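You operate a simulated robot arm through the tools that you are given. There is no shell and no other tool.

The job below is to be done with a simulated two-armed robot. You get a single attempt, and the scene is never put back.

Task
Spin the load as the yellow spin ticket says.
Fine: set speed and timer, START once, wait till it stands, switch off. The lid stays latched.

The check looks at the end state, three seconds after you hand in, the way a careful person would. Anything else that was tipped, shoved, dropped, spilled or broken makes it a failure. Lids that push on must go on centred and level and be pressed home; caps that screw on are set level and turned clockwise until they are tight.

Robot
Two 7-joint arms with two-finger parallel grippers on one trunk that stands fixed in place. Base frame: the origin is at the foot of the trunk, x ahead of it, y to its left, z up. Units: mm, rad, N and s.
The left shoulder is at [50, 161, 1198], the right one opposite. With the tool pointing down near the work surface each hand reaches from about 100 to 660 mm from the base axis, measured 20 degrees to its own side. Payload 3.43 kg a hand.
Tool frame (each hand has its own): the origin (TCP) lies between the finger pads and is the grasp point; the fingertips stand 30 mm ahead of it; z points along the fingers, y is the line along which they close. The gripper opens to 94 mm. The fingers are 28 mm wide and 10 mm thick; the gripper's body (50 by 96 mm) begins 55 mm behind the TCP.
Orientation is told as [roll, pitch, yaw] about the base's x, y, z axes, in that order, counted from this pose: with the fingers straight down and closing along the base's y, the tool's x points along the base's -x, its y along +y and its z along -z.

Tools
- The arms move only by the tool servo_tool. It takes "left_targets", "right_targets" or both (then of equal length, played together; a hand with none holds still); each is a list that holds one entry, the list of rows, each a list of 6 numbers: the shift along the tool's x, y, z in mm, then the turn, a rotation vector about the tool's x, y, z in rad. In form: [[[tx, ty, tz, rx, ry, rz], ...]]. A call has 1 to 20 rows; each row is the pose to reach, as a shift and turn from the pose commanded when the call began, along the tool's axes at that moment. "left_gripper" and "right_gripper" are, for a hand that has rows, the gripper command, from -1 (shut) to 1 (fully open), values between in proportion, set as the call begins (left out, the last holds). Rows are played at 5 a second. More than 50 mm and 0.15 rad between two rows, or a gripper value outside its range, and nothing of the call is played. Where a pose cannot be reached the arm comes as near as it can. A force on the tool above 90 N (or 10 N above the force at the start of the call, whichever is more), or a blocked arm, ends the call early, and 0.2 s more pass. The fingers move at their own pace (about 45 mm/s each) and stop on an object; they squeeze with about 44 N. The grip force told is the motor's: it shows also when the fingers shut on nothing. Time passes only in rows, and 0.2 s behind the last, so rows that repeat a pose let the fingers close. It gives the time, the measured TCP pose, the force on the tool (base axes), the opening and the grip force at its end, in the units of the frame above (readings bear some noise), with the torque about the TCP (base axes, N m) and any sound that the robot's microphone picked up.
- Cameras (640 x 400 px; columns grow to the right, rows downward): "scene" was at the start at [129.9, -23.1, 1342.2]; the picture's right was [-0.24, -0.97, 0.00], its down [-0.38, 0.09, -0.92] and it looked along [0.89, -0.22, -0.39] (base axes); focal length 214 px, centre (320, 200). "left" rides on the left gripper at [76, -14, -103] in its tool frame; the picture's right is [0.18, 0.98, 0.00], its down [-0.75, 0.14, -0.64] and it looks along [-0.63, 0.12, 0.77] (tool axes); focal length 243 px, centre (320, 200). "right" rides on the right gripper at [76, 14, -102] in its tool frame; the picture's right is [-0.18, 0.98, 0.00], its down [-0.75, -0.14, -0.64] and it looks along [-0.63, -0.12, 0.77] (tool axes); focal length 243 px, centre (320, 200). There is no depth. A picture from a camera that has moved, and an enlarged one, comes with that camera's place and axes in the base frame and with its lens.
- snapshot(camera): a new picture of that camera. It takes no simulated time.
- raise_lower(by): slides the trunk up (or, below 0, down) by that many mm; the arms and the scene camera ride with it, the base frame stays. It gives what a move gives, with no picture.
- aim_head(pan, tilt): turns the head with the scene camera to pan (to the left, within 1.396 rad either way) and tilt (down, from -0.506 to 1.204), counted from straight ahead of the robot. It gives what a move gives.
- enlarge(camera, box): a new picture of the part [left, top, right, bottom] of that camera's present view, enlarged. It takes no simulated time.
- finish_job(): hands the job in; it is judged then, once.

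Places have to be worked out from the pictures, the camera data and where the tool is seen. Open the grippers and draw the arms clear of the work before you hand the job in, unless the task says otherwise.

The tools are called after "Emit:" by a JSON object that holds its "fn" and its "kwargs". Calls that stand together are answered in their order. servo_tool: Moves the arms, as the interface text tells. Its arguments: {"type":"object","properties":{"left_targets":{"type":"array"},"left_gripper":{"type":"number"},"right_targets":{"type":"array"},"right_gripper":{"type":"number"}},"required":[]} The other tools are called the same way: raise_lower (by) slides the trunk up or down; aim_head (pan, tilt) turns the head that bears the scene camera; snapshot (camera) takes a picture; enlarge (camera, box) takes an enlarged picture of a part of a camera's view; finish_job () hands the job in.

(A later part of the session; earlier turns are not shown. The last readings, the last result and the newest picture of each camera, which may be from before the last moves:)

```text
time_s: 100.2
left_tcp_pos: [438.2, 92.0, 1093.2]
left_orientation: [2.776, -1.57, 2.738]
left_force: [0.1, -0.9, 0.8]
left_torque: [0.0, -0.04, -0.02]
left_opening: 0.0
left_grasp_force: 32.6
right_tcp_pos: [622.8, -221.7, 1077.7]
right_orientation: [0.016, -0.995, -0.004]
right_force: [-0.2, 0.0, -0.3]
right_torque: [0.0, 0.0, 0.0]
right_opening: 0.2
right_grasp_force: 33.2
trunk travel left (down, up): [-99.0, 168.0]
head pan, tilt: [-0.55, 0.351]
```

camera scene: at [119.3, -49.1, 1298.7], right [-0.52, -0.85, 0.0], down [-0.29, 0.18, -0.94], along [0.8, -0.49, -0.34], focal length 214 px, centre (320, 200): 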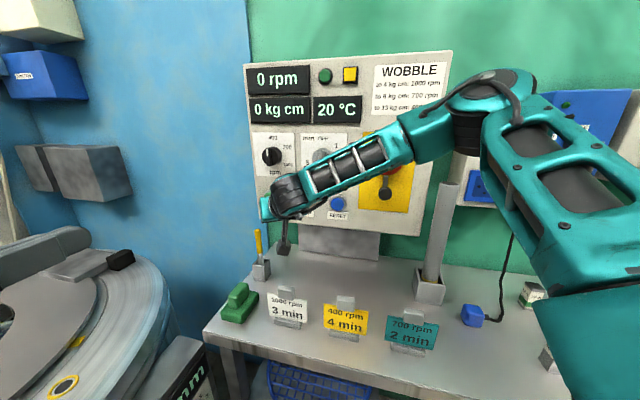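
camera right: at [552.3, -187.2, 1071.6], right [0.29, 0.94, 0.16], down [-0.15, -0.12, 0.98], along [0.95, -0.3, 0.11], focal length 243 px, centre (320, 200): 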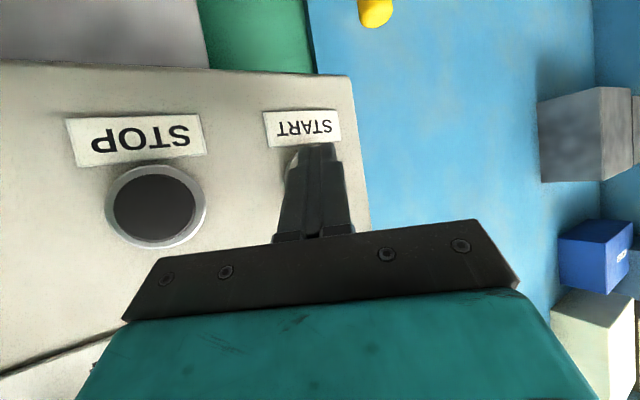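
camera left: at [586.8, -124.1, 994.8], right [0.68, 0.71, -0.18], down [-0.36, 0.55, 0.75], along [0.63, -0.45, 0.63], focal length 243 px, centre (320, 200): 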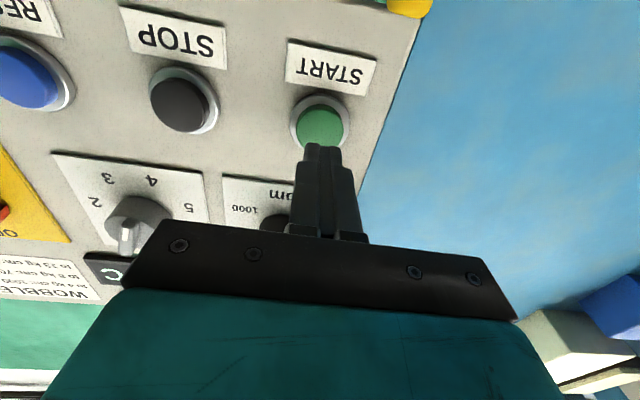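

Heading is now ~0° with the trunk set. I'll go straight forward 56 mm to the pre-contact point.

Emit:
{"fn": "servo_tool", "kwargs": {"right_targets": [[[-8, 0, 12, 0, 0, 0], [-16, 0, 24, 0, 0, 0], [-24, 0, 36, 0, 0, 0], [-30.4, 0, 46.8, 0, 0, 0], [-30.4, 0, 46.8, 0, 0, 0]]]}}

Emit:
{"fn": "snapshot", "kwargs": {"camera": "right"}}

Emit:
{"fn": "enlarge", "kwargs": {"camera": "scene", "box": [220, 20, 420, 260]}}

```text
time_s: 101.4
left_tcp_pos: [438.8, 92.4, 1093.2]
left_orientation: [-2.899, -1.569, 2.134]
left_force: [-0.2, -0.2, 0.5]
left_torque: [-0.02, -0.03, 0.03]
left_opening: 0.1
left_grasp_force: 33.0
right_tcp_pos: [679.2, -220.4, 1077.9]
right_orientation: [0.016, -0.994, -0.006]
right_force: [0.5, 0.4, 0.4]
right_torque: [-0.03, 0.03, -0.02]
right_opening: 0.0
right_grasp_force: 33.0
trunk travel left (down, up): [-99.0, 168.0]
head pan, tilt: [-0.55, 0.351]
```

```text
taken
camera right: at [550.1, -206.6, 1071.1], right [0.09, 0.98, 0.16], down [-0.13, -0.15, 0.98], along [0.99, -0.11, 0.11], focal length 243 px, centre (320, 200)
```

right: 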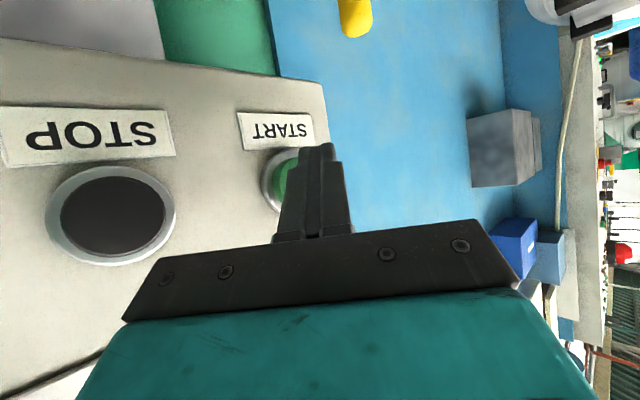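

```text
1.67 times, centred on (320, 140) of scene
camera zoom: at [119.4, -49.2, 1220.7], right [-0.52, -0.85, 0.0], down [-0.29, 0.18, -0.94], along [0.8, -0.49, -0.34], focal length 358 px, centre (320, 300)
```

zoom: 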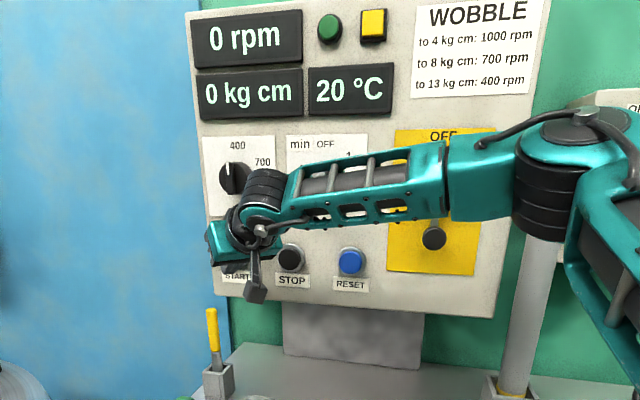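

Reached exactly, with the fingers pointing at START and the hand body clear of STOP. I'll press along the normal, 10 mm first.

Emit:
{"fn": "servo_tool", "kwargs": {"right_targets": [[[-1.6, -2.8, 2.4, 0, 0, 0], [-3.1, -5.5, 4.8, 0, 0, 0], [-4, -7, 6.1, 0, 0, 0], [-4, -7, 6.1, 0, 0, 0]]]}}

Emit:
{"fn": "enlarge", "kwargs": {"camera": "right", "box": [220, 40, 420, 240]}}

```text
time_s: 102.4
left_tcp_pos: [437.3, 93.2, 1093.2]
left_orientation: [-2.993, -1.57, 2.227]
left_force: [-0.1, -0.7, 1.1]
left_torque: [0.03, -0.03, 0.02]
left_opening: 0.1
left_grasp_force: 33.6
right_tcp_pos: [685.3, -228.1, 1077.7]
right_orientation: [0.018, -0.996, -0.005]
right_force: [-0.4, 0.6, -0.5]
right_torque: [-0.03, 0.01, 0.01]
right_opening: 0.0
right_grasp_force: 33.0
trunk travel left (down, up): [-99.0, 168.0]
head pan, tilt: [-0.55, 0.351]
```

```text
2.00 times, centred on (320, 140) of right
camera zoom: at [557.3, -214.4, 1070.4], right [0.09, 0.98, 0.16], down [-0.13, -0.15, 0.98], along [0.99, -0.11, 0.11], focal length 485 px, centre (320, 320)
```

zoom: 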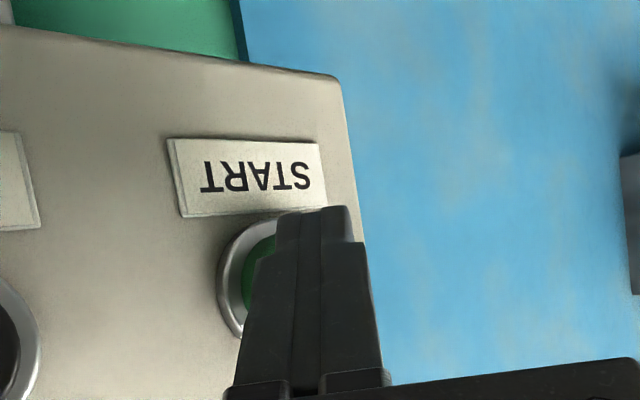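

No limit and no contact yet; the corner is at n≈-682. I'll push another 6 mm in 2 mm rows.

Emit:
{"fn": "servo_tool", "kwargs": {"right_targets": [[[-0.8, -1.4, 1.2, 0, 0, 0], [-1.6, -2.8, 2.4, 0, 0, 0], [-2.4, -4.2, 3.6, 0, 0, 0], [-2.4, -4.2, 3.6, 0, 0, 0]]]}}

Emit:
{"fn": "enlarge", "kwargs": {"camera": "scene", "box": [230, 20, 350, 140]}}

```text
time_s: 103.4
left_tcp_pos: [438.5, 93.6, 1093.1]
left_orientation: [-2.973, -1.571, 2.208]
left_force: [-0.1, 0.4, -0.2]
left_torque: [0.0, -0.02, 0.0]
left_opening: 0.0
left_grasp_force: 32.8
right_tcp_pos: [690.3, -232.0, 1078.7]
right_orientation: [0.016, -0.995, -0.006]
right_force: [0.7, 0.3, 0.1]
right_torque: [0.02, -0.02, -0.01]
right_opening: 0.0
right_grasp_force: 32.9
trunk travel left (down, up): [-99.0, 168.0]
head pan, tilt: [-0.55, 0.351]
```

```text
3.33 times, centred on (290, 80) of scene
camera zoom: at [119.4, -49.2, 1220.7], right [-0.52, -0.85, 0.0], down [-0.29, 0.18, -0.94], along [0.8, -0.49, -0.34], focal length 715 px, centre (420, 600)
```

zoom: 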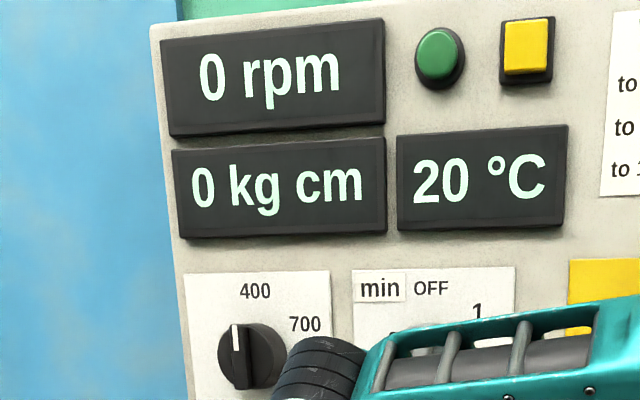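

The corner is at n≈-688.6 and still free. Another 4 mm.

Emit:
{"fn": "servo_tool", "kwargs": {"right_targets": [[[-0.8, -1.4, 1.2, 0, 0, 0], [-1.6, -2.8, 2.4, 0, 0, 0], [-1.6, -2.8, 2.4, 0, 0, 0]]]}}

Emit:
{"fn": "enlarge", "kwargs": {"camera": "right", "box": [220, 40, 420, 240]}}

Emit:
{"fn": "enlarge", "kwargs": {"camera": "scene", "box": [230, 20, 350, 140]}}

```text
time_s: 104.2
left_tcp_pos: [439.1, 93.5, 1092.7]
left_orientation: [-3.107, -1.57, 2.341]
left_force: [-0.2, -0.4, -0.4]
left_torque: [-0.01, -0.03, 0.01]
left_opening: 0.2
left_grasp_force: 33.0
right_tcp_pos: [692.7, -233.1, 1079.4]
right_orientation: [0.016, -0.995, -0.005]
right_force: [-2.1, 1.3, -0.3]
right_torque: [0.04, 0.01, 0.01]
right_opening: 0.0
right_grasp_force: 33.3
trunk travel left (down, up): [-99.0, 168.0]
head pan, tilt: [-0.55, 0.351]
heard: click
```

```text
2.00 times, centred on (320, 140) of right
camera zoom: at [564.8, -219.8, 1071.3], right [0.09, 0.98, 0.16], down [-0.13, -0.15, 0.98], along [0.99, -0.11, 0.11], focal length 485 px, centre (320, 320)
```

zoom: 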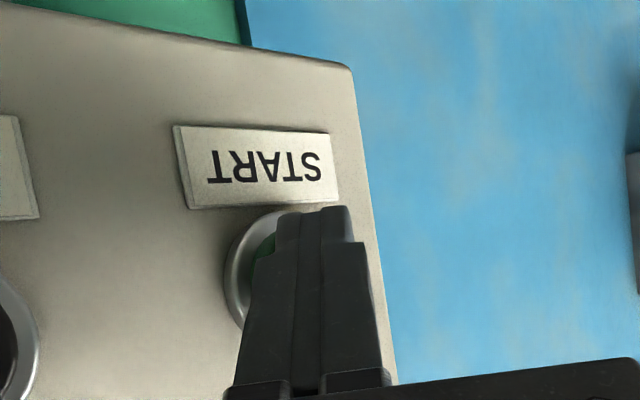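

```text
3.33 times, centred on (290, 80) of scene
camera zoom: at [119.2, -49.0, 1220.7], right [-0.52, -0.85, 0.0], down [-0.29, 0.18, -0.94], along [0.8, -0.49, -0.34], focal length 715 px, centre (420, 600)
```

zoom: 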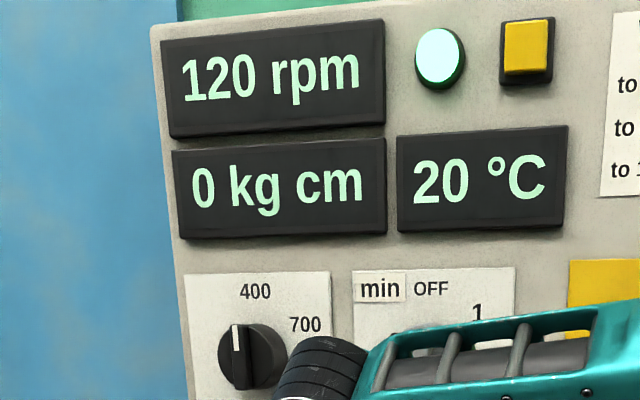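

A click: the run lamp is lit and the display shows 120 rpm. I'll back off START straight along the normal, then further back.

Emit:
{"fn": "servo_tool", "kwargs": {"right_targets": [[[2, 3.5, -3, 0, 0, 0], [5.9, 10.4, -9.1, 0, 0, 0], [22, 10, -34, 0, 0, 0], [43, 0, -66, 0, 0, 0], [55, -20, -85, 0, 0, 0], [55, -20, -85, 0, 0, 0]]]}}

Emit:
{"fn": "snapshot", "kwargs": {"camera": "scene"}}

Emit:
{"fn": "enlarge", "kwargs": {"camera": "scene", "box": [230, 10, 470, 220]}}

```text
time_s: 105.6
left_tcp_pos: [438.9, 93.3, 1093.7]
left_orientation: [3.07, -1.571, 2.443]
left_force: [0.5, -0.7, 0.2]
left_torque: [0.03, 0.01, -0.04]
left_opening: 0.0
left_grasp_force: 32.8
right_tcp_pos: [593.9, -257.2, 1077.3]
right_orientation: [0.018, -0.995, -0.008]
right_force: [-0.2, -0.1, -0.3]
right_torque: [0.04, -0.01, 0.03]
right_opening: 0.0
right_grasp_force: 33.1
trunk travel left (down, up): [-99.0, 168.0]
head pan, tilt: [-0.55, 0.351]
```

```text
taken
camera scene: at [119.4, -49.3, 1220.7], right [-0.52, -0.85, 0.0], down [-0.29, 0.18, -0.94], along [0.8, -0.49, -0.34], focal length 214 px, centre (320, 200)
```

scene: 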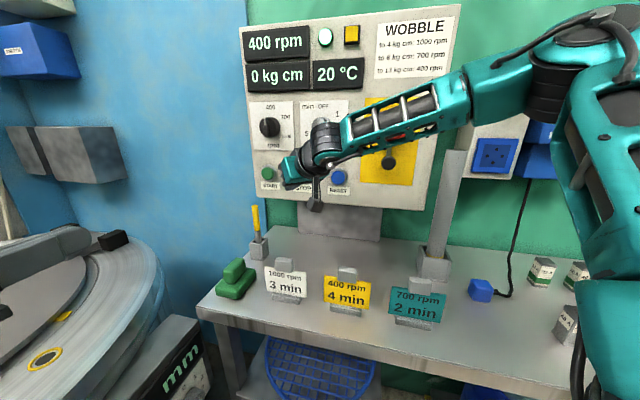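

```text
1.90 times, centred on (350, 115) of scene
camera zoom: at [119.4, -49.3, 1220.7], right [-0.52, -0.85, 0.0], down [-0.29, 0.18, -0.94], along [0.8, -0.49, -0.34], focal length 408 px, centre (263, 362)
```

zoom: 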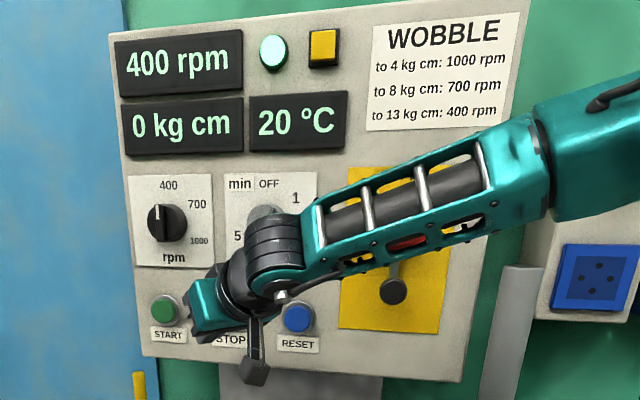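

The drum is spinning at 400 rpm with 0 kg cm wobble. While it runs I'll move the right hand away from STOP and toward the main switch.

Emit:
{"fn": "servo_tool", "kwargs": {"right_targets": [[[-1, -10, -35, 0, 0, 0], [-1, -30, -68, 0, 0, 0], [-2, -50, -100, 0, 0, 0], [-3, -70, -133, 0, 0, 0], [-3, -70, -133, 0, -0.14, 0], [-3, -70, -133, 0, -0.28, 0], [-3, -70, -133, 0, -0.43, 0], [-3, -70, -133, 0, -0.576, 0], [-3, -70, -133, 0, -0.576, 0]]]}}

Emit:
{"fn": "servo_tool", "kwargs": {"right_targets": [[[0, 0, 0, 0.128, 0, 0], [0, 0, 0, 0.256, 0, 0], [0, 0, 0, 0.384, 0, 0], [0, 0, 0, 0.512, 0, 0], [0, 0, 0, 0.64, 0, 0], [0, 0, 0, 0.768, 0, 0], [0, 0, 0, 0.768, 0, 0]]]}}

Emit:
{"fn": "enlarge", "kwargs": {"camera": "scene", "box": [230, 10, 470, 220]}}

Emit:
{"fn": "snapshot", "kwargs": {"camera": "right"}}

```text
time_s: 107.6
left_tcp_pos: [439.7, 93.2, 1092.8]
left_orientation: [-2.941, -1.569, 2.175]
left_force: [0.4, 0.0, 0.7]
left_torque: [0.0, 0.01, 0.02]
left_opening: 0.2
left_grasp_force: 32.3
right_tcp_pos: [482.1, -326.4, 1153.9]
right_orientation: [1.644, -1.561, -1.635]
right_force: [-0.5, 1.2, 0.0]
right_torque: [0.02, 0.01, 0.0]
right_opening: 0.3
right_grasp_force: 33.6
trunk travel left (down, up): [-99.0, 168.0]
head pan, tilt: [-0.55, 0.351]
```

```text
time_s: 109.2
left_tcp_pos: [439.1, 93.6, 1092.7]
left_orientation: [-2.839, -1.57, 2.071]
left_force: [-1.2, 0.6, -0.3]
left_torque: [0.01, 0.02, 0.03]
left_opening: 0.0
left_grasp_force: 32.9
right_tcp_pos: [482.5, -326.6, 1152.6]
right_orientation: [0.754, -1.562, -1.515]
right_force: [0.3, 0.6, -0.5]
right_torque: [0.01, 0.01, -0.03]
right_opening: 0.0
right_grasp_force: 33.2
trunk travel left (down, up): [-99.0, 168.0]
head pan, tilt: [-0.55, 0.351]
```

```text
1.90 times, centred on (350, 115) of scene
camera zoom: at [119.4, -49.0, 1220.7], right [-0.52, -0.85, 0.0], down [-0.29, 0.18, -0.94], along [0.8, -0.49, -0.34], focal length 408 px, centre (263, 362)
```

zoom: 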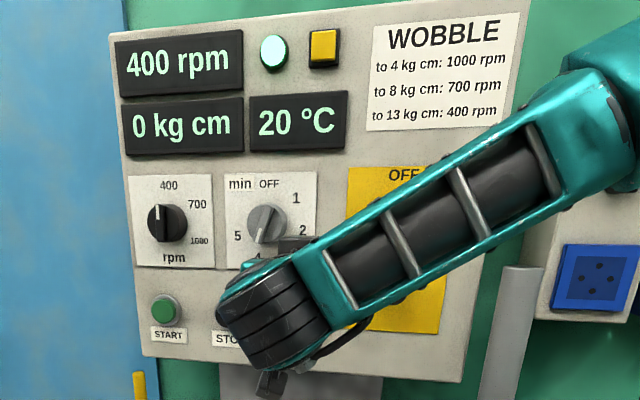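

```text
taken
camera right: at [417.5, -244.6, 1078.1], right [0.68, 0.71, 0.19], down [-0.56, 0.33, 0.76], along [0.47, -0.62, 0.63], focal length 243 px, centre (320, 200)
```

right: 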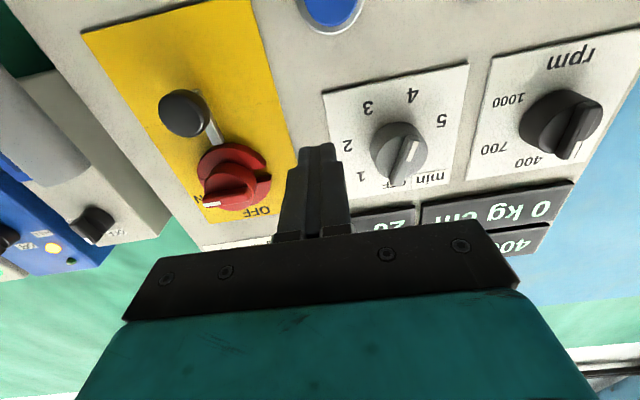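

The run continues and the timer still reads 4. I'll move to a standoff in front of the red switch and roll the hand +90° to match its horizontal handle.

Emit:
{"fn": "servo_tool", "kwargs": {"right_targets": [[[-5, -9, -10, 0, 0, 0.1428], [-10, -19, -20, 0, 0, 0.2856], [-15, -28, -30, 0, 0, 0.4284], [-20, -38, -34, 0, 0, 0.5712], [-25, -47, -34, 0, 0, 0.714], [-30, -57, -34, 0, 0, 0.8568], [-35, -66, -34, 0, 0, 0.9996], [-39, -76, -34, 0, 0, 1.1424], [-43, -85, -34, 0, 0, 1.2852], [-47, -95, -34, 0, 0, 1.428], [-51.4, -104, -34, 0, 0, 1.5708], [-51.4, -104, -34, 0, 0, 1.5708]]], "right_gripper": -0.3}}

Emit:
{"fn": "snapshot", "kwargs": {"camera": "right"}}

Emit:
{"fn": "snapshot", "kwargs": {"camera": "scene"}}

```text
time_s: 111.8
left_tcp_pos: [439.0, 93.0, 1093.1]
left_orientation: [-3.041, -1.572, 2.272]
left_force: [0.5, 1.0, -0.2]
left_torque: [0.04, -0.01, 0.05]
left_opening: 0.0
left_grasp_force: 33.5
right_tcp_pos: [385.9, -379.5, 1204.7]
right_orientation: [1.563, 0.007, -2.332]
right_force: [0.1, -0.3, -0.5]
right_torque: [-0.04, -0.02, 0.01]
right_opening: 32.9
right_grasp_force: 0.1
trunk travel left (down, up): [-99.0, 168.0]
head pan, tilt: [-0.55, 0.351]
```

```text
taken
camera right: at [363.6, -253.2, 1220.7], right [-0.13, -0.14, 0.98], down [-0.98, -0.1, -0.14], along [0.12, -0.98, -0.13], focal length 243 px, centre (320, 200)
```

right: 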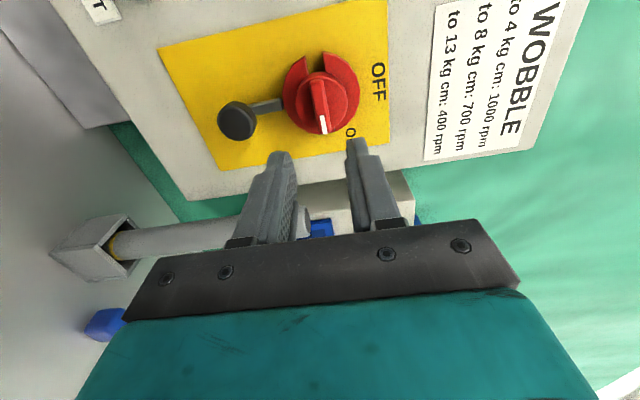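

```text
taken
camera scene: at [119.4, -49.2, 1220.7], right [-0.52, -0.85, 0.0], down [-0.29, 0.18, -0.94], along [0.8, -0.49, -0.34], focal length 214 px, centre (320, 200)
```

scene: 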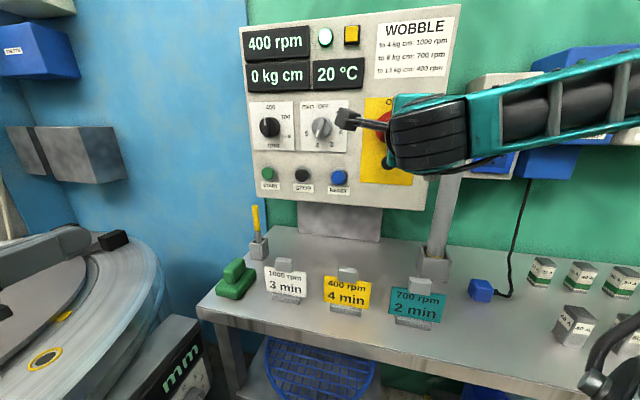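

The hand is aligned with the switch handle at a safe standoff. Now I wait for the spin to finish, checking the display.

Emit:
{"fn": "servo_tool", "kwargs": {"right_targets": [[[0, 0, 0, 0, 0, 0], [0, 0, 0, 0, 0, 0], [0, 0, 0, 0, 0, 0], [0, 0, 0, 0, 0, 0], [0, 0, 0, 0, 0, 0], [0, 0, 0, 0, 0, 0], [0, 0, 0, 0, 0, 0], [0, 0, 0, 0, 0, 0], [0, 0, 0, 0, 0, 0], [0, 0, 0, 0, 0, 0], [0, 0, 0, 0, 0, 0], [0, 0, 0, 0, 0, 0], [0, 0, 0, 0, 0, 0], [0, 0, 0, 0, 0, 0], [0, 0, 0, 0, 0, 0], [0, 0, 0, 0, 0, 0], [0, 0, 0, 0, 0, 0], [0, 0, 0, 0, 0, 0], [0, 0, 0, 0, 0, 0], [0, 0, 0, 0, 0, 0]]]}}

Emit:
{"fn": "servo_tool", "kwargs": {"right_targets": [[[0, 0, 0, 0, 0, 0], [0, 0, 0, 0, 0, 0], [0, 0, 0, 0, 0, 0], [0, 0, 0, 0, 0, 0], [0, 0, 0, 0, 0, 0], [0, 0, 0, 0, 0, 0], [0, 0, 0, 0, 0, 0], [0, 0, 0, 0, 0, 0], [0, 0, 0, 0, 0, 0], [0, 0, 0, 0, 0, 0], [0, 0, 0, 0, 0, 0], [0, 0, 0, 0, 0, 0], [0, 0, 0, 0, 0, 0], [0, 0, 0, 0, 0, 0], [0, 0, 0, 0, 0, 0], [0, 0, 0, 0, 0, 0], [0, 0, 0, 0, 0, 0], [0, 0, 0, 0, 0, 0], [0, 0, 0, 0, 0, 0], [0, 0, 0, 0, 0, 0]]]}}

Emit:
{"fn": "enlarge", "kwargs": {"camera": "scene", "box": [230, 10, 470, 220]}}

```text
time_s: 116.0
left_tcp_pos: [438.6, 93.7, 1093.0]
left_orientation: [-3.004, -1.571, 2.237]
left_force: [0.1, -1.0, -0.1]
left_torque: [0.0, -0.01, -0.04]
left_opening: 0.0
left_grasp_force: 33.7
right_tcp_pos: [387.1, -379.7, 1203.6]
right_orientation: [1.564, 0.005, -2.332]
right_force: [0.4, 0.6, 0.1]
right_torque: [-0.04, -0.01, 0.03]
right_opening: 32.8
right_grasp_force: 0.0
trunk travel left (down, up): [-99.0, 168.0]
head pan, tilt: [-0.55, 0.351]
```

```text
time_s: 120.2
left_tcp_pos: [437.8, 92.6, 1092.3]
left_orientation: [-2.994, -1.571, 2.222]
left_force: [0.6, -0.1, -0.8]
left_torque: [0.0, 0.01, -0.03]
left_opening: 0.0
left_grasp_force: 33.0
right_tcp_pos: [386.4, -379.8, 1205.1]
right_orientation: [1.564, 0.005, -2.332]
right_force: [0.0, 0.3, 0.0]
right_torque: [-0.02, -0.03, -0.02]
right_opening: 32.7
right_grasp_force: 0.2
trunk travel left (down, up): [-99.0, 168.0]
head pan, tilt: [-0.55, 0.351]
```

```text
1.90 times, centred on (350, 115) of scene
camera zoom: at [119.4, -49.2, 1220.7], right [-0.52, -0.85, 0.0], down [-0.29, 0.18, -0.94], along [0.8, -0.49, -0.34], focal length 408 px, centre (263, 362)
```

zoom: 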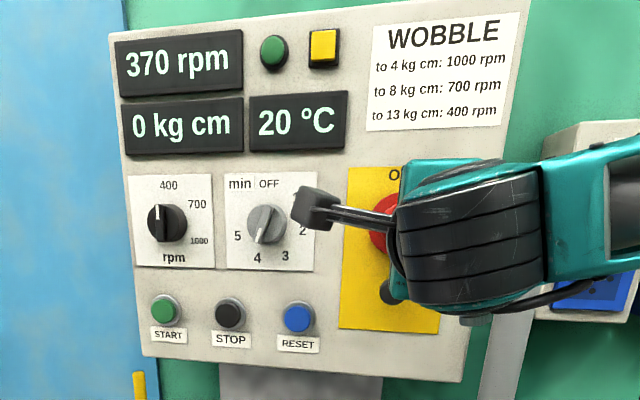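

The timer has run out (lamp off) and the speed is dropping, now 370 rpm. I'll keep waiting until it stands at 0.

Emit:
{"fn": "servo_tool", "kwargs": {"right_targets": [[[0, 0, 0, 0, 0, 0], [0, 0, 0, 0, 0, 0], [0, 0, 0, 0, 0, 0], [0, 0, 0, 0, 0, 0], [0, 0, 0, 0, 0, 0], [0, 0, 0, 0, 0, 0], [0, 0, 0, 0, 0, 0], [0, 0, 0, 0, 0, 0], [0, 0, 0, 0, 0, 0], [0, 0, 0, 0, 0, 0], [0, 0, 0, 0, 0, 0], [0, 0, 0, 0, 0, 0], [0, 0, 0, 0, 0, 0], [0, 0, 0, 0, 0, 0], [0, 0, 0, 0, 0, 0], [0, 0, 0, 0, 0, 0], [0, 0, 0, 0, 0, 0], [0, 0, 0, 0, 0, 0], [0, 0, 0, 0, 0, 0], [0, 0, 0, 0, 0, 0]]]}}

Emit:
{"fn": "servo_tool", "kwargs": {"right_targets": [[[0, 0, 0, 0, 0, 0], [0, 0, 0, 0, 0, 0], [0, 0, 0, 0, 0, 0], [0, 0, 0, 0, 0, 0], [0, 0, 0, 0, 0, 0], [0, 0, 0, 0, 0, 0], [0, 0, 0, 0, 0, 0], [0, 0, 0, 0, 0, 0], [0, 0, 0, 0, 0, 0], [0, 0, 0, 0, 0, 0], [0, 0, 0, 0, 0, 0], [0, 0, 0, 0, 0, 0], [0, 0, 0, 0, 0, 0], [0, 0, 0, 0, 0, 0], [0, 0, 0, 0, 0, 0], [0, 0, 0, 0, 0, 0], [0, 0, 0, 0, 0, 0], [0, 0, 0, 0, 0, 0], [0, 0, 0, 0, 0, 0], [0, 0, 0, 0, 0, 0]]]}}

Emit:
{"fn": "enlarge", "kwargs": {"camera": "scene", "box": [230, 10, 470, 220]}}

Emit:
{"fn": "enlarge", "kwargs": {"camera": "right", "box": [220, 20, 420, 220]}}

```text
time_s: 124.4
left_tcp_pos: [438.3, 92.9, 1092.7]
left_orientation: [-3.019, -1.571, 2.253]
left_force: [-1.0, 0.2, 0.1]
left_torque: [-0.02, 0.0, -0.04]
left_opening: 0.0
left_grasp_force: 33.5
right_tcp_pos: [386.9, -380.3, 1204.2]
right_orientation: [1.564, 0.005, -2.333]
right_force: [0.2, -0.4, -0.1]
right_torque: [0.01, 0.02, -0.04]
right_opening: 33.0
right_grasp_force: 0.0
trunk travel left (down, up): [-99.0, 168.0]
head pan, tilt: [-0.55, 0.351]
```

```text
time_s: 128.6
left_tcp_pos: [439.6, 93.4, 1092.4]
left_orientation: [-3.033, -1.571, 2.266]
left_force: [-0.5, -0.1, 0.4]
left_torque: [-0.01, 0.0, 0.01]
left_opening: 0.0
left_grasp_force: 33.3
right_tcp_pos: [386.1, -380.5, 1204.7]
right_orientation: [1.564, 0.005, -2.332]
right_force: [-0.4, 0.9, -0.4]
right_torque: [-0.01, 0.02, 0.02]
right_opening: 33.2
right_grasp_force: 0.0
trunk travel left (down, up): [-99.0, 168.0]
head pan, tilt: [-0.55, 0.351]
```

```text
1.90 times, centred on (350, 115) of scene
camera zoom: at [119.4, -49.2, 1220.7], right [-0.52, -0.85, 0.0], down [-0.29, 0.18, -0.94], along [0.8, -0.49, -0.34], focal length 408 px, centre (263, 362)
```

zoom: 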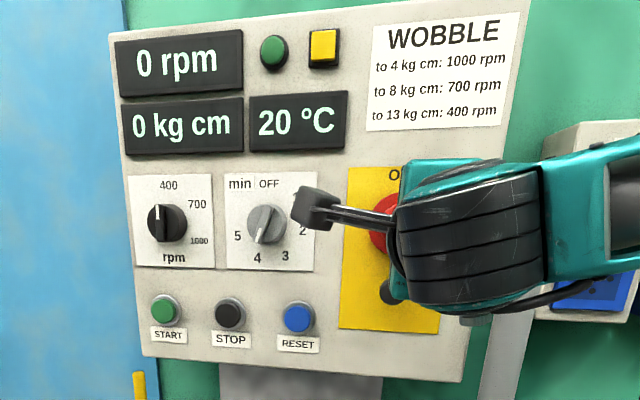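

```text
2.00 times, centred on (320, 120) of right
camera zoom: at [363.7, -253.1, 1220.5], right [-0.13, -0.14, 0.98], down [-0.98, -0.1, -0.14], along [0.12, -0.98, -0.13], focal length 485 px, centre (320, 360)
```

zoom: 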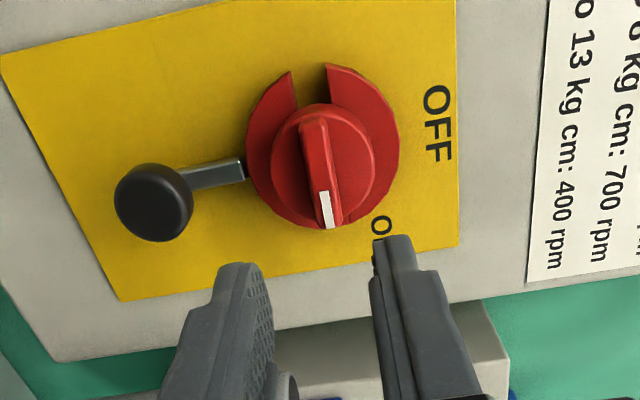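

The display reads 0 rpm, so the drum is standing. I'll approach the main switch handle now, 70 mm.

Emit:
{"fn": "servo_tool", "kwargs": {"right_targets": [[[0, 0, 25, 0, 0, 0], [0, 0, 45, 0, 0, 0], [0, 0, 60, 0, 0, 0], [0, 0, 70, 0, 0, 0], [0, 0, 70, 0, 0, 0]]]}}

Emit:
{"fn": "enlarge", "kwargs": {"camera": "right", "box": [220, 20, 420, 220]}}

Emit:
{"fn": "enlarge", "kwargs": {"camera": "scene", "box": [330, 60, 500, 220]}}

```text
time_s: 129.8
left_tcp_pos: [439.9, 92.8, 1092.2]
left_orientation: [-2.878, -1.572, 2.112]
left_force: [-0.3, -0.1, 0.4]
left_torque: [-0.02, -0.03, -0.04]
left_opening: 0.4
left_grasp_force: 33.1
right_tcp_pos: [437.9, -429.1, 1203.6]
right_orientation: [1.564, 0.005, -2.331]
right_force: [-0.1, -0.3, -0.4]
right_torque: [0.03, -0.02, 0.02]
right_opening: 33.1
right_grasp_force: 0.0
trunk travel left (down, up): [-99.0, 168.0]
head pan, tilt: [-0.55, 0.351]
```

```text
2.00 times, centred on (320, 120) of right
camera zoom: at [415.3, -302.1, 1218.9], right [-0.13, -0.14, 0.98], down [-0.98, -0.1, -0.14], along [0.12, -0.98, -0.13], focal length 485 px, centre (320, 360)
```

zoom: 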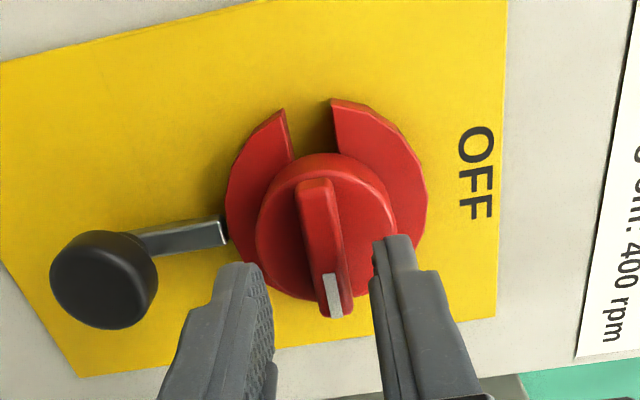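

```text
2.50 times, centred on (415, 140) of scene
camera zoom: at [119.4, -49.2, 1220.7], right [-0.52, -0.85, 0.0], down [-0.29, 0.18, -0.94], along [0.8, -0.49, -0.34], focal length 536 px, centre (82, 350)
```

zoom: 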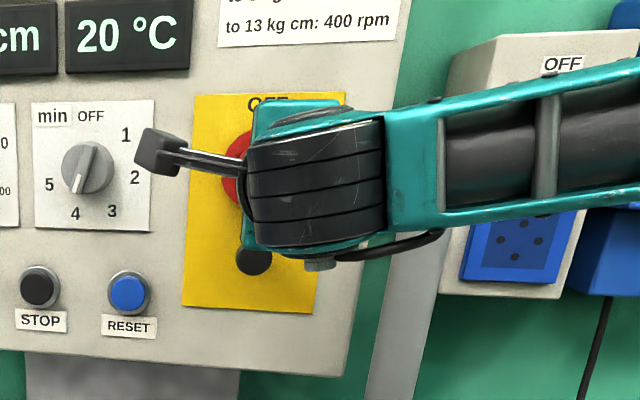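

Centred on the handle. Advance 15 mm, then probe.

Emit:
{"fn": "servo_tool", "kwargs": {"right_targets": [[[0, 0, 5, 0, 0, 0], [0, 0, 10, 0, 0, 0], [0, 0, 15, 0, 0, 0], [0, 0, 15, 0, 0, 0]]]}}

Emit:
{"fn": "servo_tool", "kwargs": {"right_targets": [[[0, 0, 2, 0, 0, 0], [0, 0, 4, 0, 0, 0], [0, 0, 4, 0, 0, 0]]]}}

Emit:
{"fn": "enlarge", "kwargs": {"camera": "right", "box": [220, 20, 420, 220]}}

```text
time_s: 130.8
left_tcp_pos: [439.9, 93.8, 1093.3]
left_orientation: [-2.994, -1.572, 2.229]
left_force: [-0.1, 0.2, 0.3]
left_torque: [0.0, -0.03, 0.03]
left_opening: 0.0
left_grasp_force: 32.7
right_tcp_pos: [449.3, -439.0, 1201.5]
right_orientation: [1.563, 0.005, -2.333]
right_force: [-0.6, 0.2, 0.0]
right_torque: [0.02, 0.0, -0.01]
right_opening: 33.1
right_grasp_force: 0.0
trunk travel left (down, up): [-99.0, 168.0]
head pan, tilt: [-0.55, 0.351]
```

```text
time_s: 131.6
left_tcp_pos: [437.2, 93.8, 1093.3]
left_orientation: [3.052, -1.57, 2.461]
left_force: [0.1, 0.2, 0.4]
left_torque: [0.0, 0.03, -0.02]
left_opening: 0.1
left_grasp_force: 33.3
right_tcp_pos: [450.4, -440.7, 1203.3]
right_orientation: [1.566, 0.005, -2.332]
right_force: [-8.8, 6.7, -2.1]
right_torque: [-0.07, -0.13, -0.18]
right_opening: 32.1
right_grasp_force: 0.0
trunk travel left (down, up): [-99.0, 168.0]
head pan, tilt: [-0.55, 0.351]
```

```text
2.00 times, centred on (320, 120) of right
camera zoom: at [427.5, -313.3, 1219.5], right [-0.13, -0.14, 0.98], down [-0.98, -0.1, -0.14], along [0.12, -0.98, -0.13], focal length 485 px, centre (320, 360)
```

zoom: 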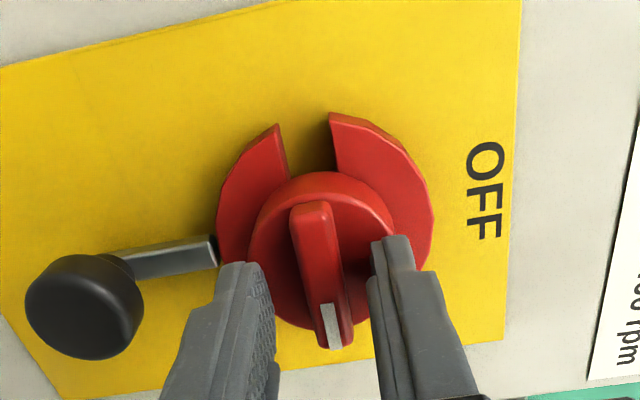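

Contact at about 11 N on the knob face. I'll back off 3 mm and close on the handle.

Emit:
{"fn": "servo_tool", "kwargs": {"right_targets": [[[0, 0, -3, 0, 0, 0], [0, 0, -3.5, 0, 0, 0]]]}}

Emit:
{"fn": "servo_tool", "kwargs": {"right_targets": [[[0, 0, 0, 0, 0, 0], [0, 0, 0, 0, 0, 0], [0, 0, 0, 0, 0, 0], [0, 0, 0, 0, 0, 0]]], "right_gripper": -1}}

Emit:
{"fn": "enlarge", "kwargs": {"camera": "right", "box": [220, 20, 420, 220]}}

```text
time_s: 132.2
left_tcp_pos: [439.0, 92.8, 1091.3]
left_orientation: [-2.805, -1.572, 2.038]
left_force: [-1.3, -0.3, 1.0]
left_torque: [0.02, -0.01, -0.04]
left_opening: 0.0
left_grasp_force: 33.0
right_tcp_pos: [450.2, -438.7, 1202.4]
right_orientation: [1.565, 0.007, -2.331]
right_force: [0.1, 0.1, 0.2]
right_torque: [0.0, -0.02, -0.02]
right_opening: 32.8
right_grasp_force: 0.0
trunk travel left (down, up): [-99.0, 168.0]
head pan, tilt: [-0.55, 0.351]
```

```text
time_s: 133.2
left_tcp_pos: [438.5, 93.6, 1093.1]
left_orientation: [-3.014, -1.571, 2.249]
left_force: [0.3, 0.0, -0.7]
left_torque: [-0.02, 0.01, 0.0]
left_opening: 0.0
left_grasp_force: 32.7
right_tcp_pos: [450.6, -438.8, 1204.9]
right_orientation: [1.569, 0.008, -2.332]
right_force: [5.3, -5.8, 14.1]
right_torque: [-0.6, -0.01, 0.15]
right_opening: 11.8
right_grasp_force: 45.1
trunk travel left (down, up): [-99.0, 168.0]
head pan, tilt: [-0.55, 0.351]
```

```text
2.00 times, centred on (320, 120) of right
camera zoom: at [426.9, -312.0, 1220.8], right [-0.13, -0.14, 0.98], down [-0.98, -0.1, -0.15], along [0.12, -0.98, -0.12], focal length 485 px, centre (320, 360)
```

zoom: 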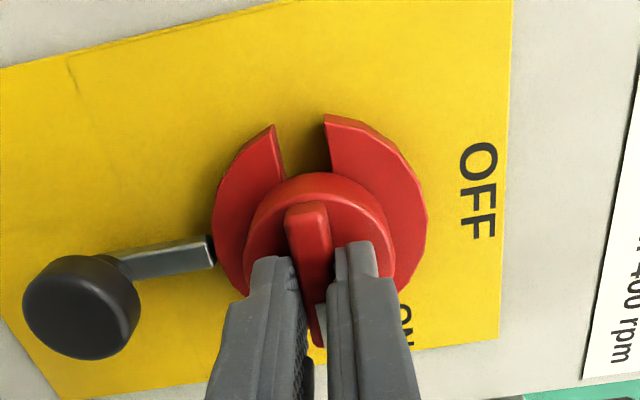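

Gripped (11.8 mm). I'll nudge up 3 mm to relieve the side force and turn the switch 90° counter-clockwise to OFF, in two halves.

Emit:
{"fn": "servo_tool", "kwargs": {"right_targets": [[[0, 3, 0.5, 0, 0, 0], [0, 3, 0.5, 0, 0, -0.13], [0, 3, 0.5, 0, 0, -0.26], [0, 3, 0.5, 0, 0, -0.39], [0, 3, 0.5, 0, 0, -0.52], [0, 3, 0.5, 0, 0, -0.65], [0, 3, 0.5, 0, 0, -0.785], [0, 3, 0.5, 0, 0, -0.785]]]}}

Emit:
{"fn": "snapshot", "kwargs": {"camera": "right"}}

```text
time_s: 135.0
left_tcp_pos: [440.1, 93.9, 1091.9]
left_orientation: [-1.484, -1.568, 0.716]
left_force: [0.1, 0.4, 0.4]
left_torque: [0.02, 0.06, 0.0]
left_opening: 0.1
left_grasp_force: 33.0
right_tcp_pos: [450.8, -439.1, 1207.1]
right_orientation: [1.561, -0.782, -2.322]
right_force: [12.6, -1.6, 11.1]
right_torque: [0.62, 0.6, 0.76]
right_opening: 11.7
right_grasp_force: 45.3
trunk travel left (down, up): [-99.0, 168.0]
head pan, tilt: [-0.55, 0.351]
```

```text
taken
camera right: at [418.5, -320.2, 1164.2], right [0.39, 0.4, 0.83], down [-0.9, -0.02, 0.43], along [0.19, -0.91, 0.36], focal length 243 px, centre (320, 200)
```

right: 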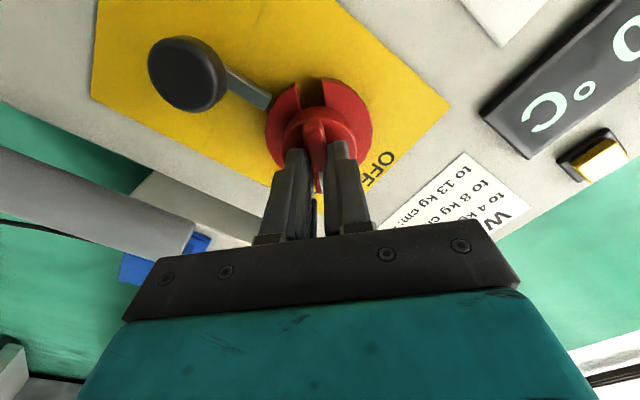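

It's turning, with the ring moving along. I'll correct slightly and turn the second 45°.

Emit:
{"fn": "servo_tool", "kwargs": {"right_targets": [[[0, 2.5, 1, 0, 0, 0], [0, 2.5, 1, 0, 0, -0.13], [0, 2.5, 1, 0, 0, -0.26], [0, 2.5, 1, 0, 0, -0.39], [0, 2.5, 1, 0, 0, -0.52], [0, 2.5, 1, 0, 0, -0.65], [0, 2.5, 1, 0, 0, -0.785], [0, 2.5, 1, 0, 0, -0.785]]]}}

Emit:
{"fn": "snapshot", "kwargs": {"camera": "right"}}

Emit:
{"fn": "snapshot", "kwargs": {"camera": "scene"}}

```text
time_s: 136.8
left_tcp_pos: [438.4, 93.3, 1092.2]
left_orientation: [-3.142, -1.569, 2.374]
left_force: [1.3, 0.3, 0.1]
left_torque: [0.0, 0.04, 0.01]
left_opening: 0.3
left_grasp_force: 33.0
right_tcp_pos: [451.6, -437.4, 1207.1]
right_orientation: [0.372, -1.562, -1.132]
right_force: [-8.4, 7.9, -8.9]
right_torque: [0.86, 0.9, -0.43]
right_opening: 11.9
right_grasp_force: 46.0
trunk travel left (down, up): [-99.0, 168.0]
head pan, tilt: [-0.55, 0.351]
```

```text
taken
camera right: at [385.1, -354.9, 1132.6], right [0.68, 0.71, 0.19], down [-0.56, 0.33, 0.76], along [0.48, -0.62, 0.62], focal length 243 px, centre (320, 200)
```

right: 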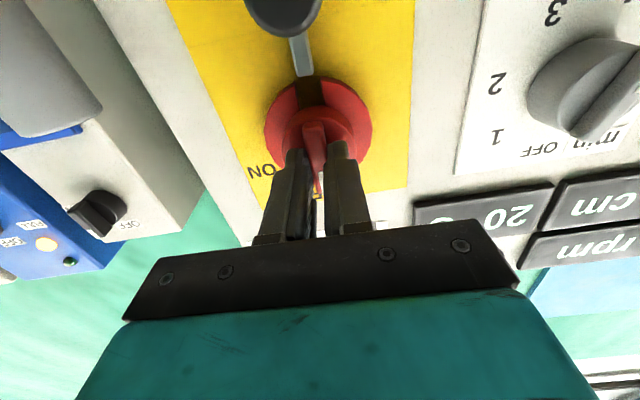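

```text
taken
camera scene: at [119.0, -48.9, 1220.6], right [-0.52, -0.85, 0.0], down [-0.29, 0.18, -0.94], along [0.8, -0.49, -0.34], focal length 214 px, centre (320, 200)
```

scene: 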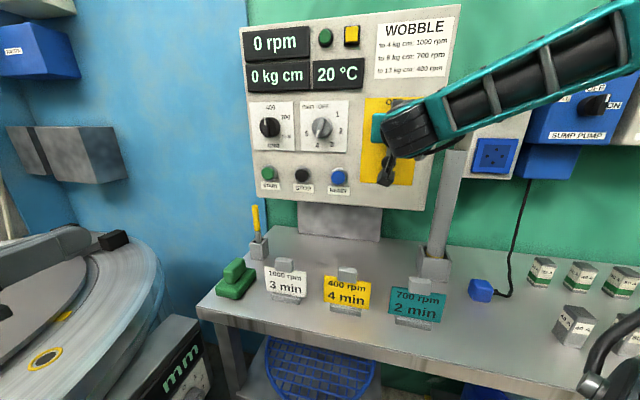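

The notch now lines up with the slider rod and the handle is vertical, though the displays are still lit. I'll release, retract and look closely.

Emit:
{"fn": "servo_tool", "kwargs": {"right_targets": [[[0, 0, 0, 0, 0, 0], [0, 0, 0, 0, 0, 0], [0, 0, -2, 0, 0, 0], [0, 0, -20, 0, 0, 0], [0, 0, -45, 0, 0, 0], [0, 0, -75, 0, 0, 0], [0, 0, -75, 0, 0, 0]]], "right_gripper": -0.3}}

Emit:
{"fn": "enlarge", "kwargs": {"camera": "right", "box": [200, 0, 440, 200]}}

Emit:
{"fn": "enlarge", "kwargs": {"camera": "scene", "box": [230, 10, 470, 220]}}

```text
time_s: 138.4
left_tcp_pos: [438.2, 92.2, 1092.7]
left_orientation: [-3.088, -1.571, 2.319]
left_force: [0.3, 0.4, 0.5]
left_torque: [-0.01, -0.04, 0.02]
left_opening: 0.0
left_grasp_force: 32.7
right_tcp_pos: [397.1, -385.0, 1208.3]
right_orientation: [0.79, -1.563, -1.549]
right_force: [0.6, -0.2, -0.9]
right_torque: [-0.01, 0.03, -0.01]
right_opening: 32.6
right_grasp_force: 0.1
trunk travel left (down, up): [-99.0, 168.0]
head pan, tilt: [-0.55, 0.351]
```

```text
2.00 times, centred on (320, 100) of right
camera zoom: at [331.2, -302.5, 1133.1], right [0.68, 0.71, 0.19], down [-0.56, 0.33, 0.76], along [0.47, -0.62, 0.63], focal length 485 px, centre (320, 400)
```

zoom: 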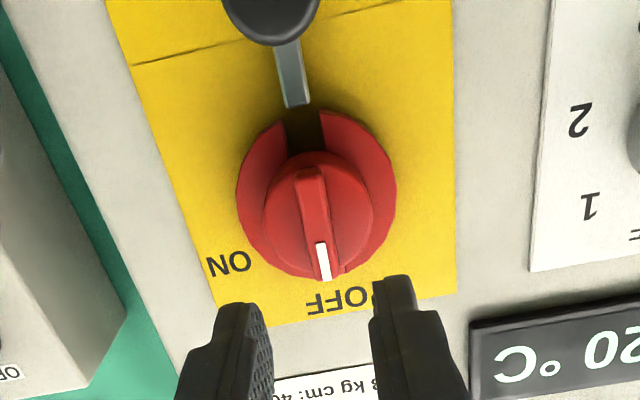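

```text
1.90 times, centred on (350, 115) of scene
camera zoom: at [119.3, -49.2, 1220.7], right [-0.52, -0.85, 0.0], down [-0.29, 0.18, -0.94], along [0.8, -0.49, -0.34], focal length 408 px, centre (263, 362)
```

zoom: 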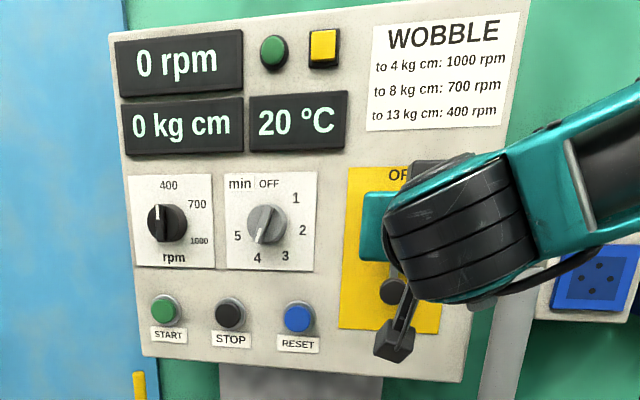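

The handle reads OFF: vertical, mark up. I'll move the right hand up and aside to see the switch from the scene camera.

Emit:
{"fn": "servo_tool", "kwargs": {"right_targets": [[[-20, -10, -20, 0, 0, 0], [-45, -25, -20, 0, 0, 0], [-70, -45, -15, 0, 0, 0], [-95, -65, -10, 0, 0, 0], [-110, -80, -5, 0, 0, 0], [-120, -99, 0, 0, 0, 0], [-120, -99, 0, 0, 0, 0]]]}}

Emit:
{"fn": "snapshot", "kwargs": {"camera": "scene"}}

Emit:
{"fn": "enlarge", "kwargs": {"camera": "scene", "box": [340, 80, 440, 200]}}

```text
time_s: 140.0
left_tcp_pos: [438.7, 92.9, 1093.4]
left_orientation: [-3.095, -1.568, 2.326]
left_force: [0.0, 0.2, 0.0]
left_torque: [0.01, 0.04, 0.01]
left_opening: 0.0
left_grasp_force: 33.1
right_tcp_pos: [326.8, -459.1, 1327.7]
right_orientation: [0.796, -1.56, -1.557]
right_force: [0.3, -1.0, 0.7]
right_torque: [-0.02, 0.0, 0.01]
right_opening: 32.7
right_grasp_force: 0.1
trunk travel left (down, up): [-99.0, 168.0]
head pan, tilt: [-0.55, 0.351]
```

```text
taken
camera scene: at [119.4, -49.2, 1220.7], right [-0.52, -0.85, 0.0], down [-0.29, 0.18, -0.94], along [0.8, -0.49, -0.34], focal length 214 px, centre (320, 200)
```

scene: 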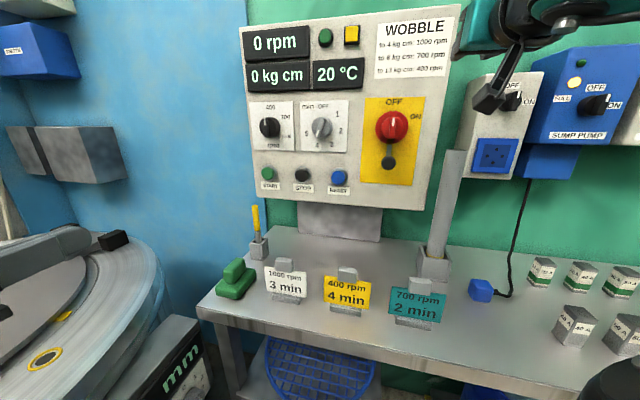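

```text
3.33 times, centred on (390, 140) of scene
camera zoom: at [119.4, -49.2, 1220.7], right [-0.52, -0.85, 0.0], down [-0.29, 0.18, -0.94], along [0.8, -0.49, -0.34], focal length 715 px, centre (87, 400)
```

zoom: 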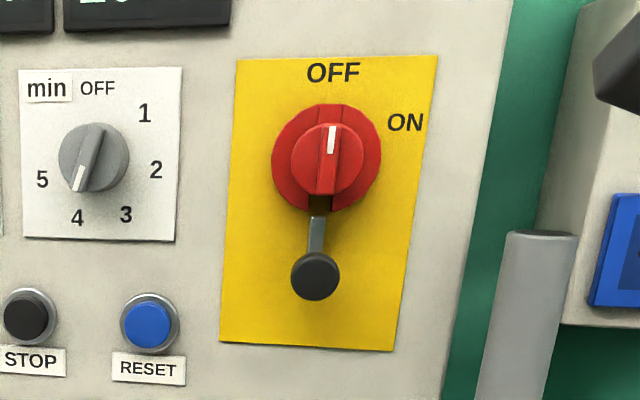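

The run settings are intact and nothing else has moved. The switch handle looks about 3° short of true OFF and the displays are still lit, so I'll go back, regrip and finish the turn. First I reverse the retreat path.

Emit:
{"fn": "servo_tool", "kwargs": {"right_targets": [[[10, 19, -5, 0, 0, 0], [25, 34, -10, 0, 0, 0], [50, 54, -15, 0, 0, 0], [75, 74, -20, 0, 0, 0], [100, 89, -20, 0, 0, 0], [120, 99, 0, 0, 0, 0], [122, 99, 0, 0, 0, 0], [122, 99, 0, 0, 0, 0]]]}}

Emit:
{"fn": "enlarge", "kwargs": {"camera": "right", "box": [220, 20, 420, 220]}}

```text
time_s: 141.8
left_tcp_pos: [439.0, 92.0, 1093.6]
left_orientation: [3.105, -1.57, 2.413]
left_force: [0.2, 0.5, -0.7]
left_torque: [0.0, 0.02, -0.02]
left_opening: 0.0
left_grasp_force: 32.7
right_tcp_pos: [398.2, -386.4, 1205.4]
right_orientation: [0.825, -1.561, -1.584]
right_force: [-1.1, 0.0, 0.3]
right_torque: [-0.01, 0.02, -0.02]
right_opening: 32.8
right_grasp_force: 0.1
trunk travel left (down, up): [-99.0, 168.0]
head pan, tilt: [-0.55, 0.351]
```

```text
2.00 times, centred on (320, 120) of right
camera zoom: at [331.9, -303.6, 1131.1], right [0.68, 0.71, 0.19], down [-0.56, 0.33, 0.76], along [0.47, -0.62, 0.63], focal length 485 px, centre (320, 360)
```

zoom: 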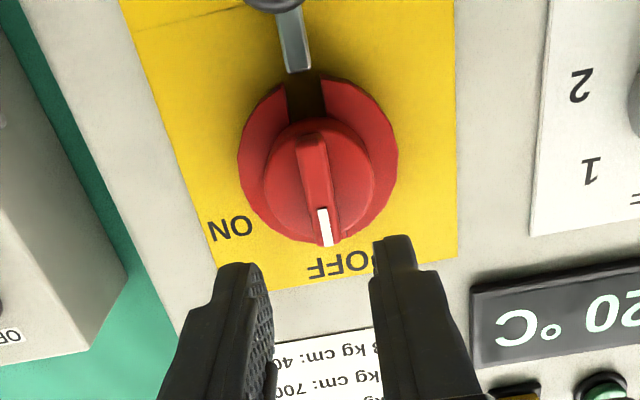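

Aligned again. I'll advance 73 mm to the earlier grip depth and close.

Emit:
{"fn": "servo_tool", "kwargs": {"right_targets": [[[0, 0, 25, 0, 0, 0], [0, 0, 45, 0, 0, 0], [0, 0, 62, 0, 0, 0], [0, 0, 70, 0, 0, 0], [0, 0, 73, 0, 0, 0], [0, 0, 73, 0, 0, 0]]]}}

Emit:
{"fn": "servo_tool", "kwargs": {"right_targets": [[[0, 0, 0, 0, 0, 0], [0, 0, 0, 0, 0, 0], [0, 0, 0, 0, 0, 0], [0, 0, 0, 0, 0, 0]]], "right_gripper": -1}}

Emit:
{"fn": "enlarge", "kwargs": {"camera": "right", "box": [220, 20, 420, 220]}}

```text
time_s: 143.2
left_tcp_pos: [438.1, 93.2, 1092.0]
left_orientation: [-2.961, -1.57, 2.196]
left_force: [-0.8, -1.3, -0.2]
left_torque: [-0.02, 0.0, -0.02]
left_opening: 0.2
left_grasp_force: 33.8
right_tcp_pos: [448.1, -436.0, 1205.4]
right_orientation: [0.778, -1.563, -1.538]
right_force: [0.3, -0.4, -1.0]
right_torque: [-0.02, -0.01, 0.0]
right_opening: 32.7
right_grasp_force: 0.0
trunk travel left (down, up): [-99.0, 168.0]
head pan, tilt: [-0.55, 0.351]
```

```text
time_s: 144.2
left_tcp_pos: [439.4, 93.4, 1091.6]
left_orientation: [-1.968, -1.57, 1.202]
left_force: [-0.4, 0.7, -0.2]
left_torque: [0.02, 0.0, -0.04]
left_opening: 0.0
left_grasp_force: 32.9
right_tcp_pos: [449.6, -436.7, 1207.0]
right_orientation: [0.748, -1.563, -1.509]
right_force: [3.8, 2.7, 1.2]
right_torque: [0.05, 0.05, -0.24]
right_opening: 11.8
right_grasp_force: 45.0
trunk travel left (down, up): [-99.0, 168.0]
head pan, tilt: [-0.55, 0.351]
```

```text
2.00 times, centred on (320, 120) of right
camera zoom: at [384.1, -353.6, 1130.9], right [0.68, 0.71, 0.19], down [-0.56, 0.33, 0.76], along [0.47, -0.62, 0.63], focal length 485 px, centre (320, 360)
```

zoom: 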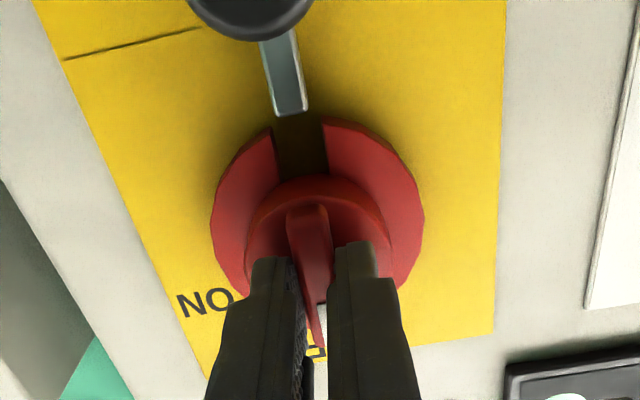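

Gripped. I'll turn a further 5° counter-clockwise and see whether it meets a stop or the panel changes.

Emit:
{"fn": "servo_tool", "kwargs": {"right_targets": [[[0, 1, 0, 0, 0, -0.03], [0, 1, 0, 0, 0, -0.06], [0, 1, 0, 0, 0, -0.09], [0, 1, 0, 0, 0, -0.09]]]}}

Emit:
{"fn": "enlarge", "kwargs": {"camera": "right", "box": [220, 20, 420, 220]}}

Emit:
{"fn": "enlarge", "kwargs": {"camera": "scene", "box": [230, 10, 470, 220]}}

```text
time_s: 145.2
left_tcp_pos: [438.0, 93.5, 1092.9]
left_orientation: [2.569, -1.571, 2.946]
left_force: [0.1, -0.9, 0.1]
left_torque: [-0.02, 0.01, 0.01]
left_opening: 0.2
left_grasp_force: 32.9
right_tcp_pos: [449.5, -435.4, 1205.8]
right_orientation: [-1.475, -1.489, 0.714]
right_force: [-5.0, 2.6, -3.0]
right_torque: [1.83, -0.17, -0.33]
right_opening: 13.5
right_grasp_force: 45.3
trunk travel left (down, up): [-99.0, 168.0]
head pan, tilt: [-0.55, 0.351]
```

```text
2.00 times, centred on (320, 120) of right
camera zoom: at [379.4, -358.4, 1130.4], right [0.69, 0.72, 0.1], down [-0.52, 0.38, 0.77], along [0.51, -0.58, 0.63], focal length 485 px, centre (320, 360)
```

zoom: 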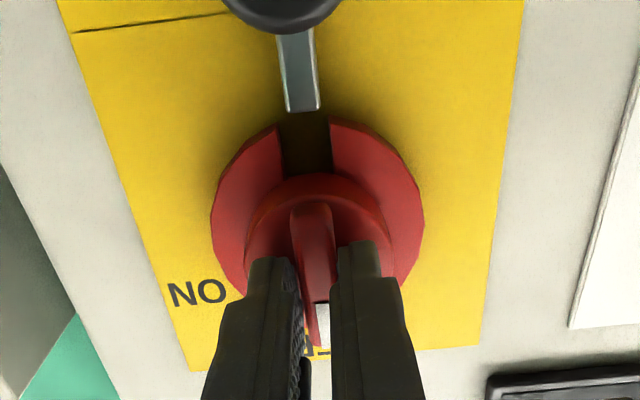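

```text
1.90 times, centred on (350, 115) of scene
camera zoom: at [118.9, -49.3, 1220.7], right [-0.52, -0.85, 0.0], down [-0.29, 0.18, -0.94], along [0.8, -0.49, -0.34], focal length 408 px, centre (263, 362)
```

zoom: 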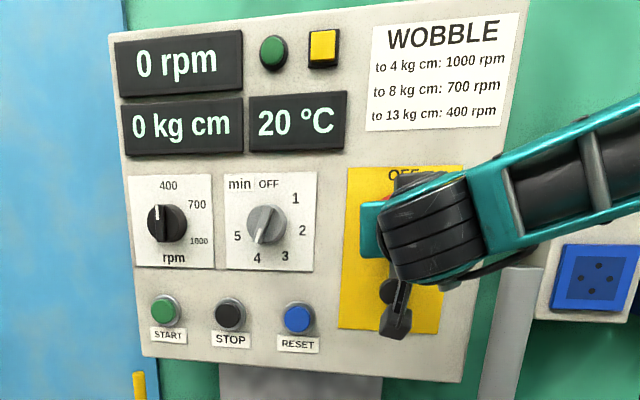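

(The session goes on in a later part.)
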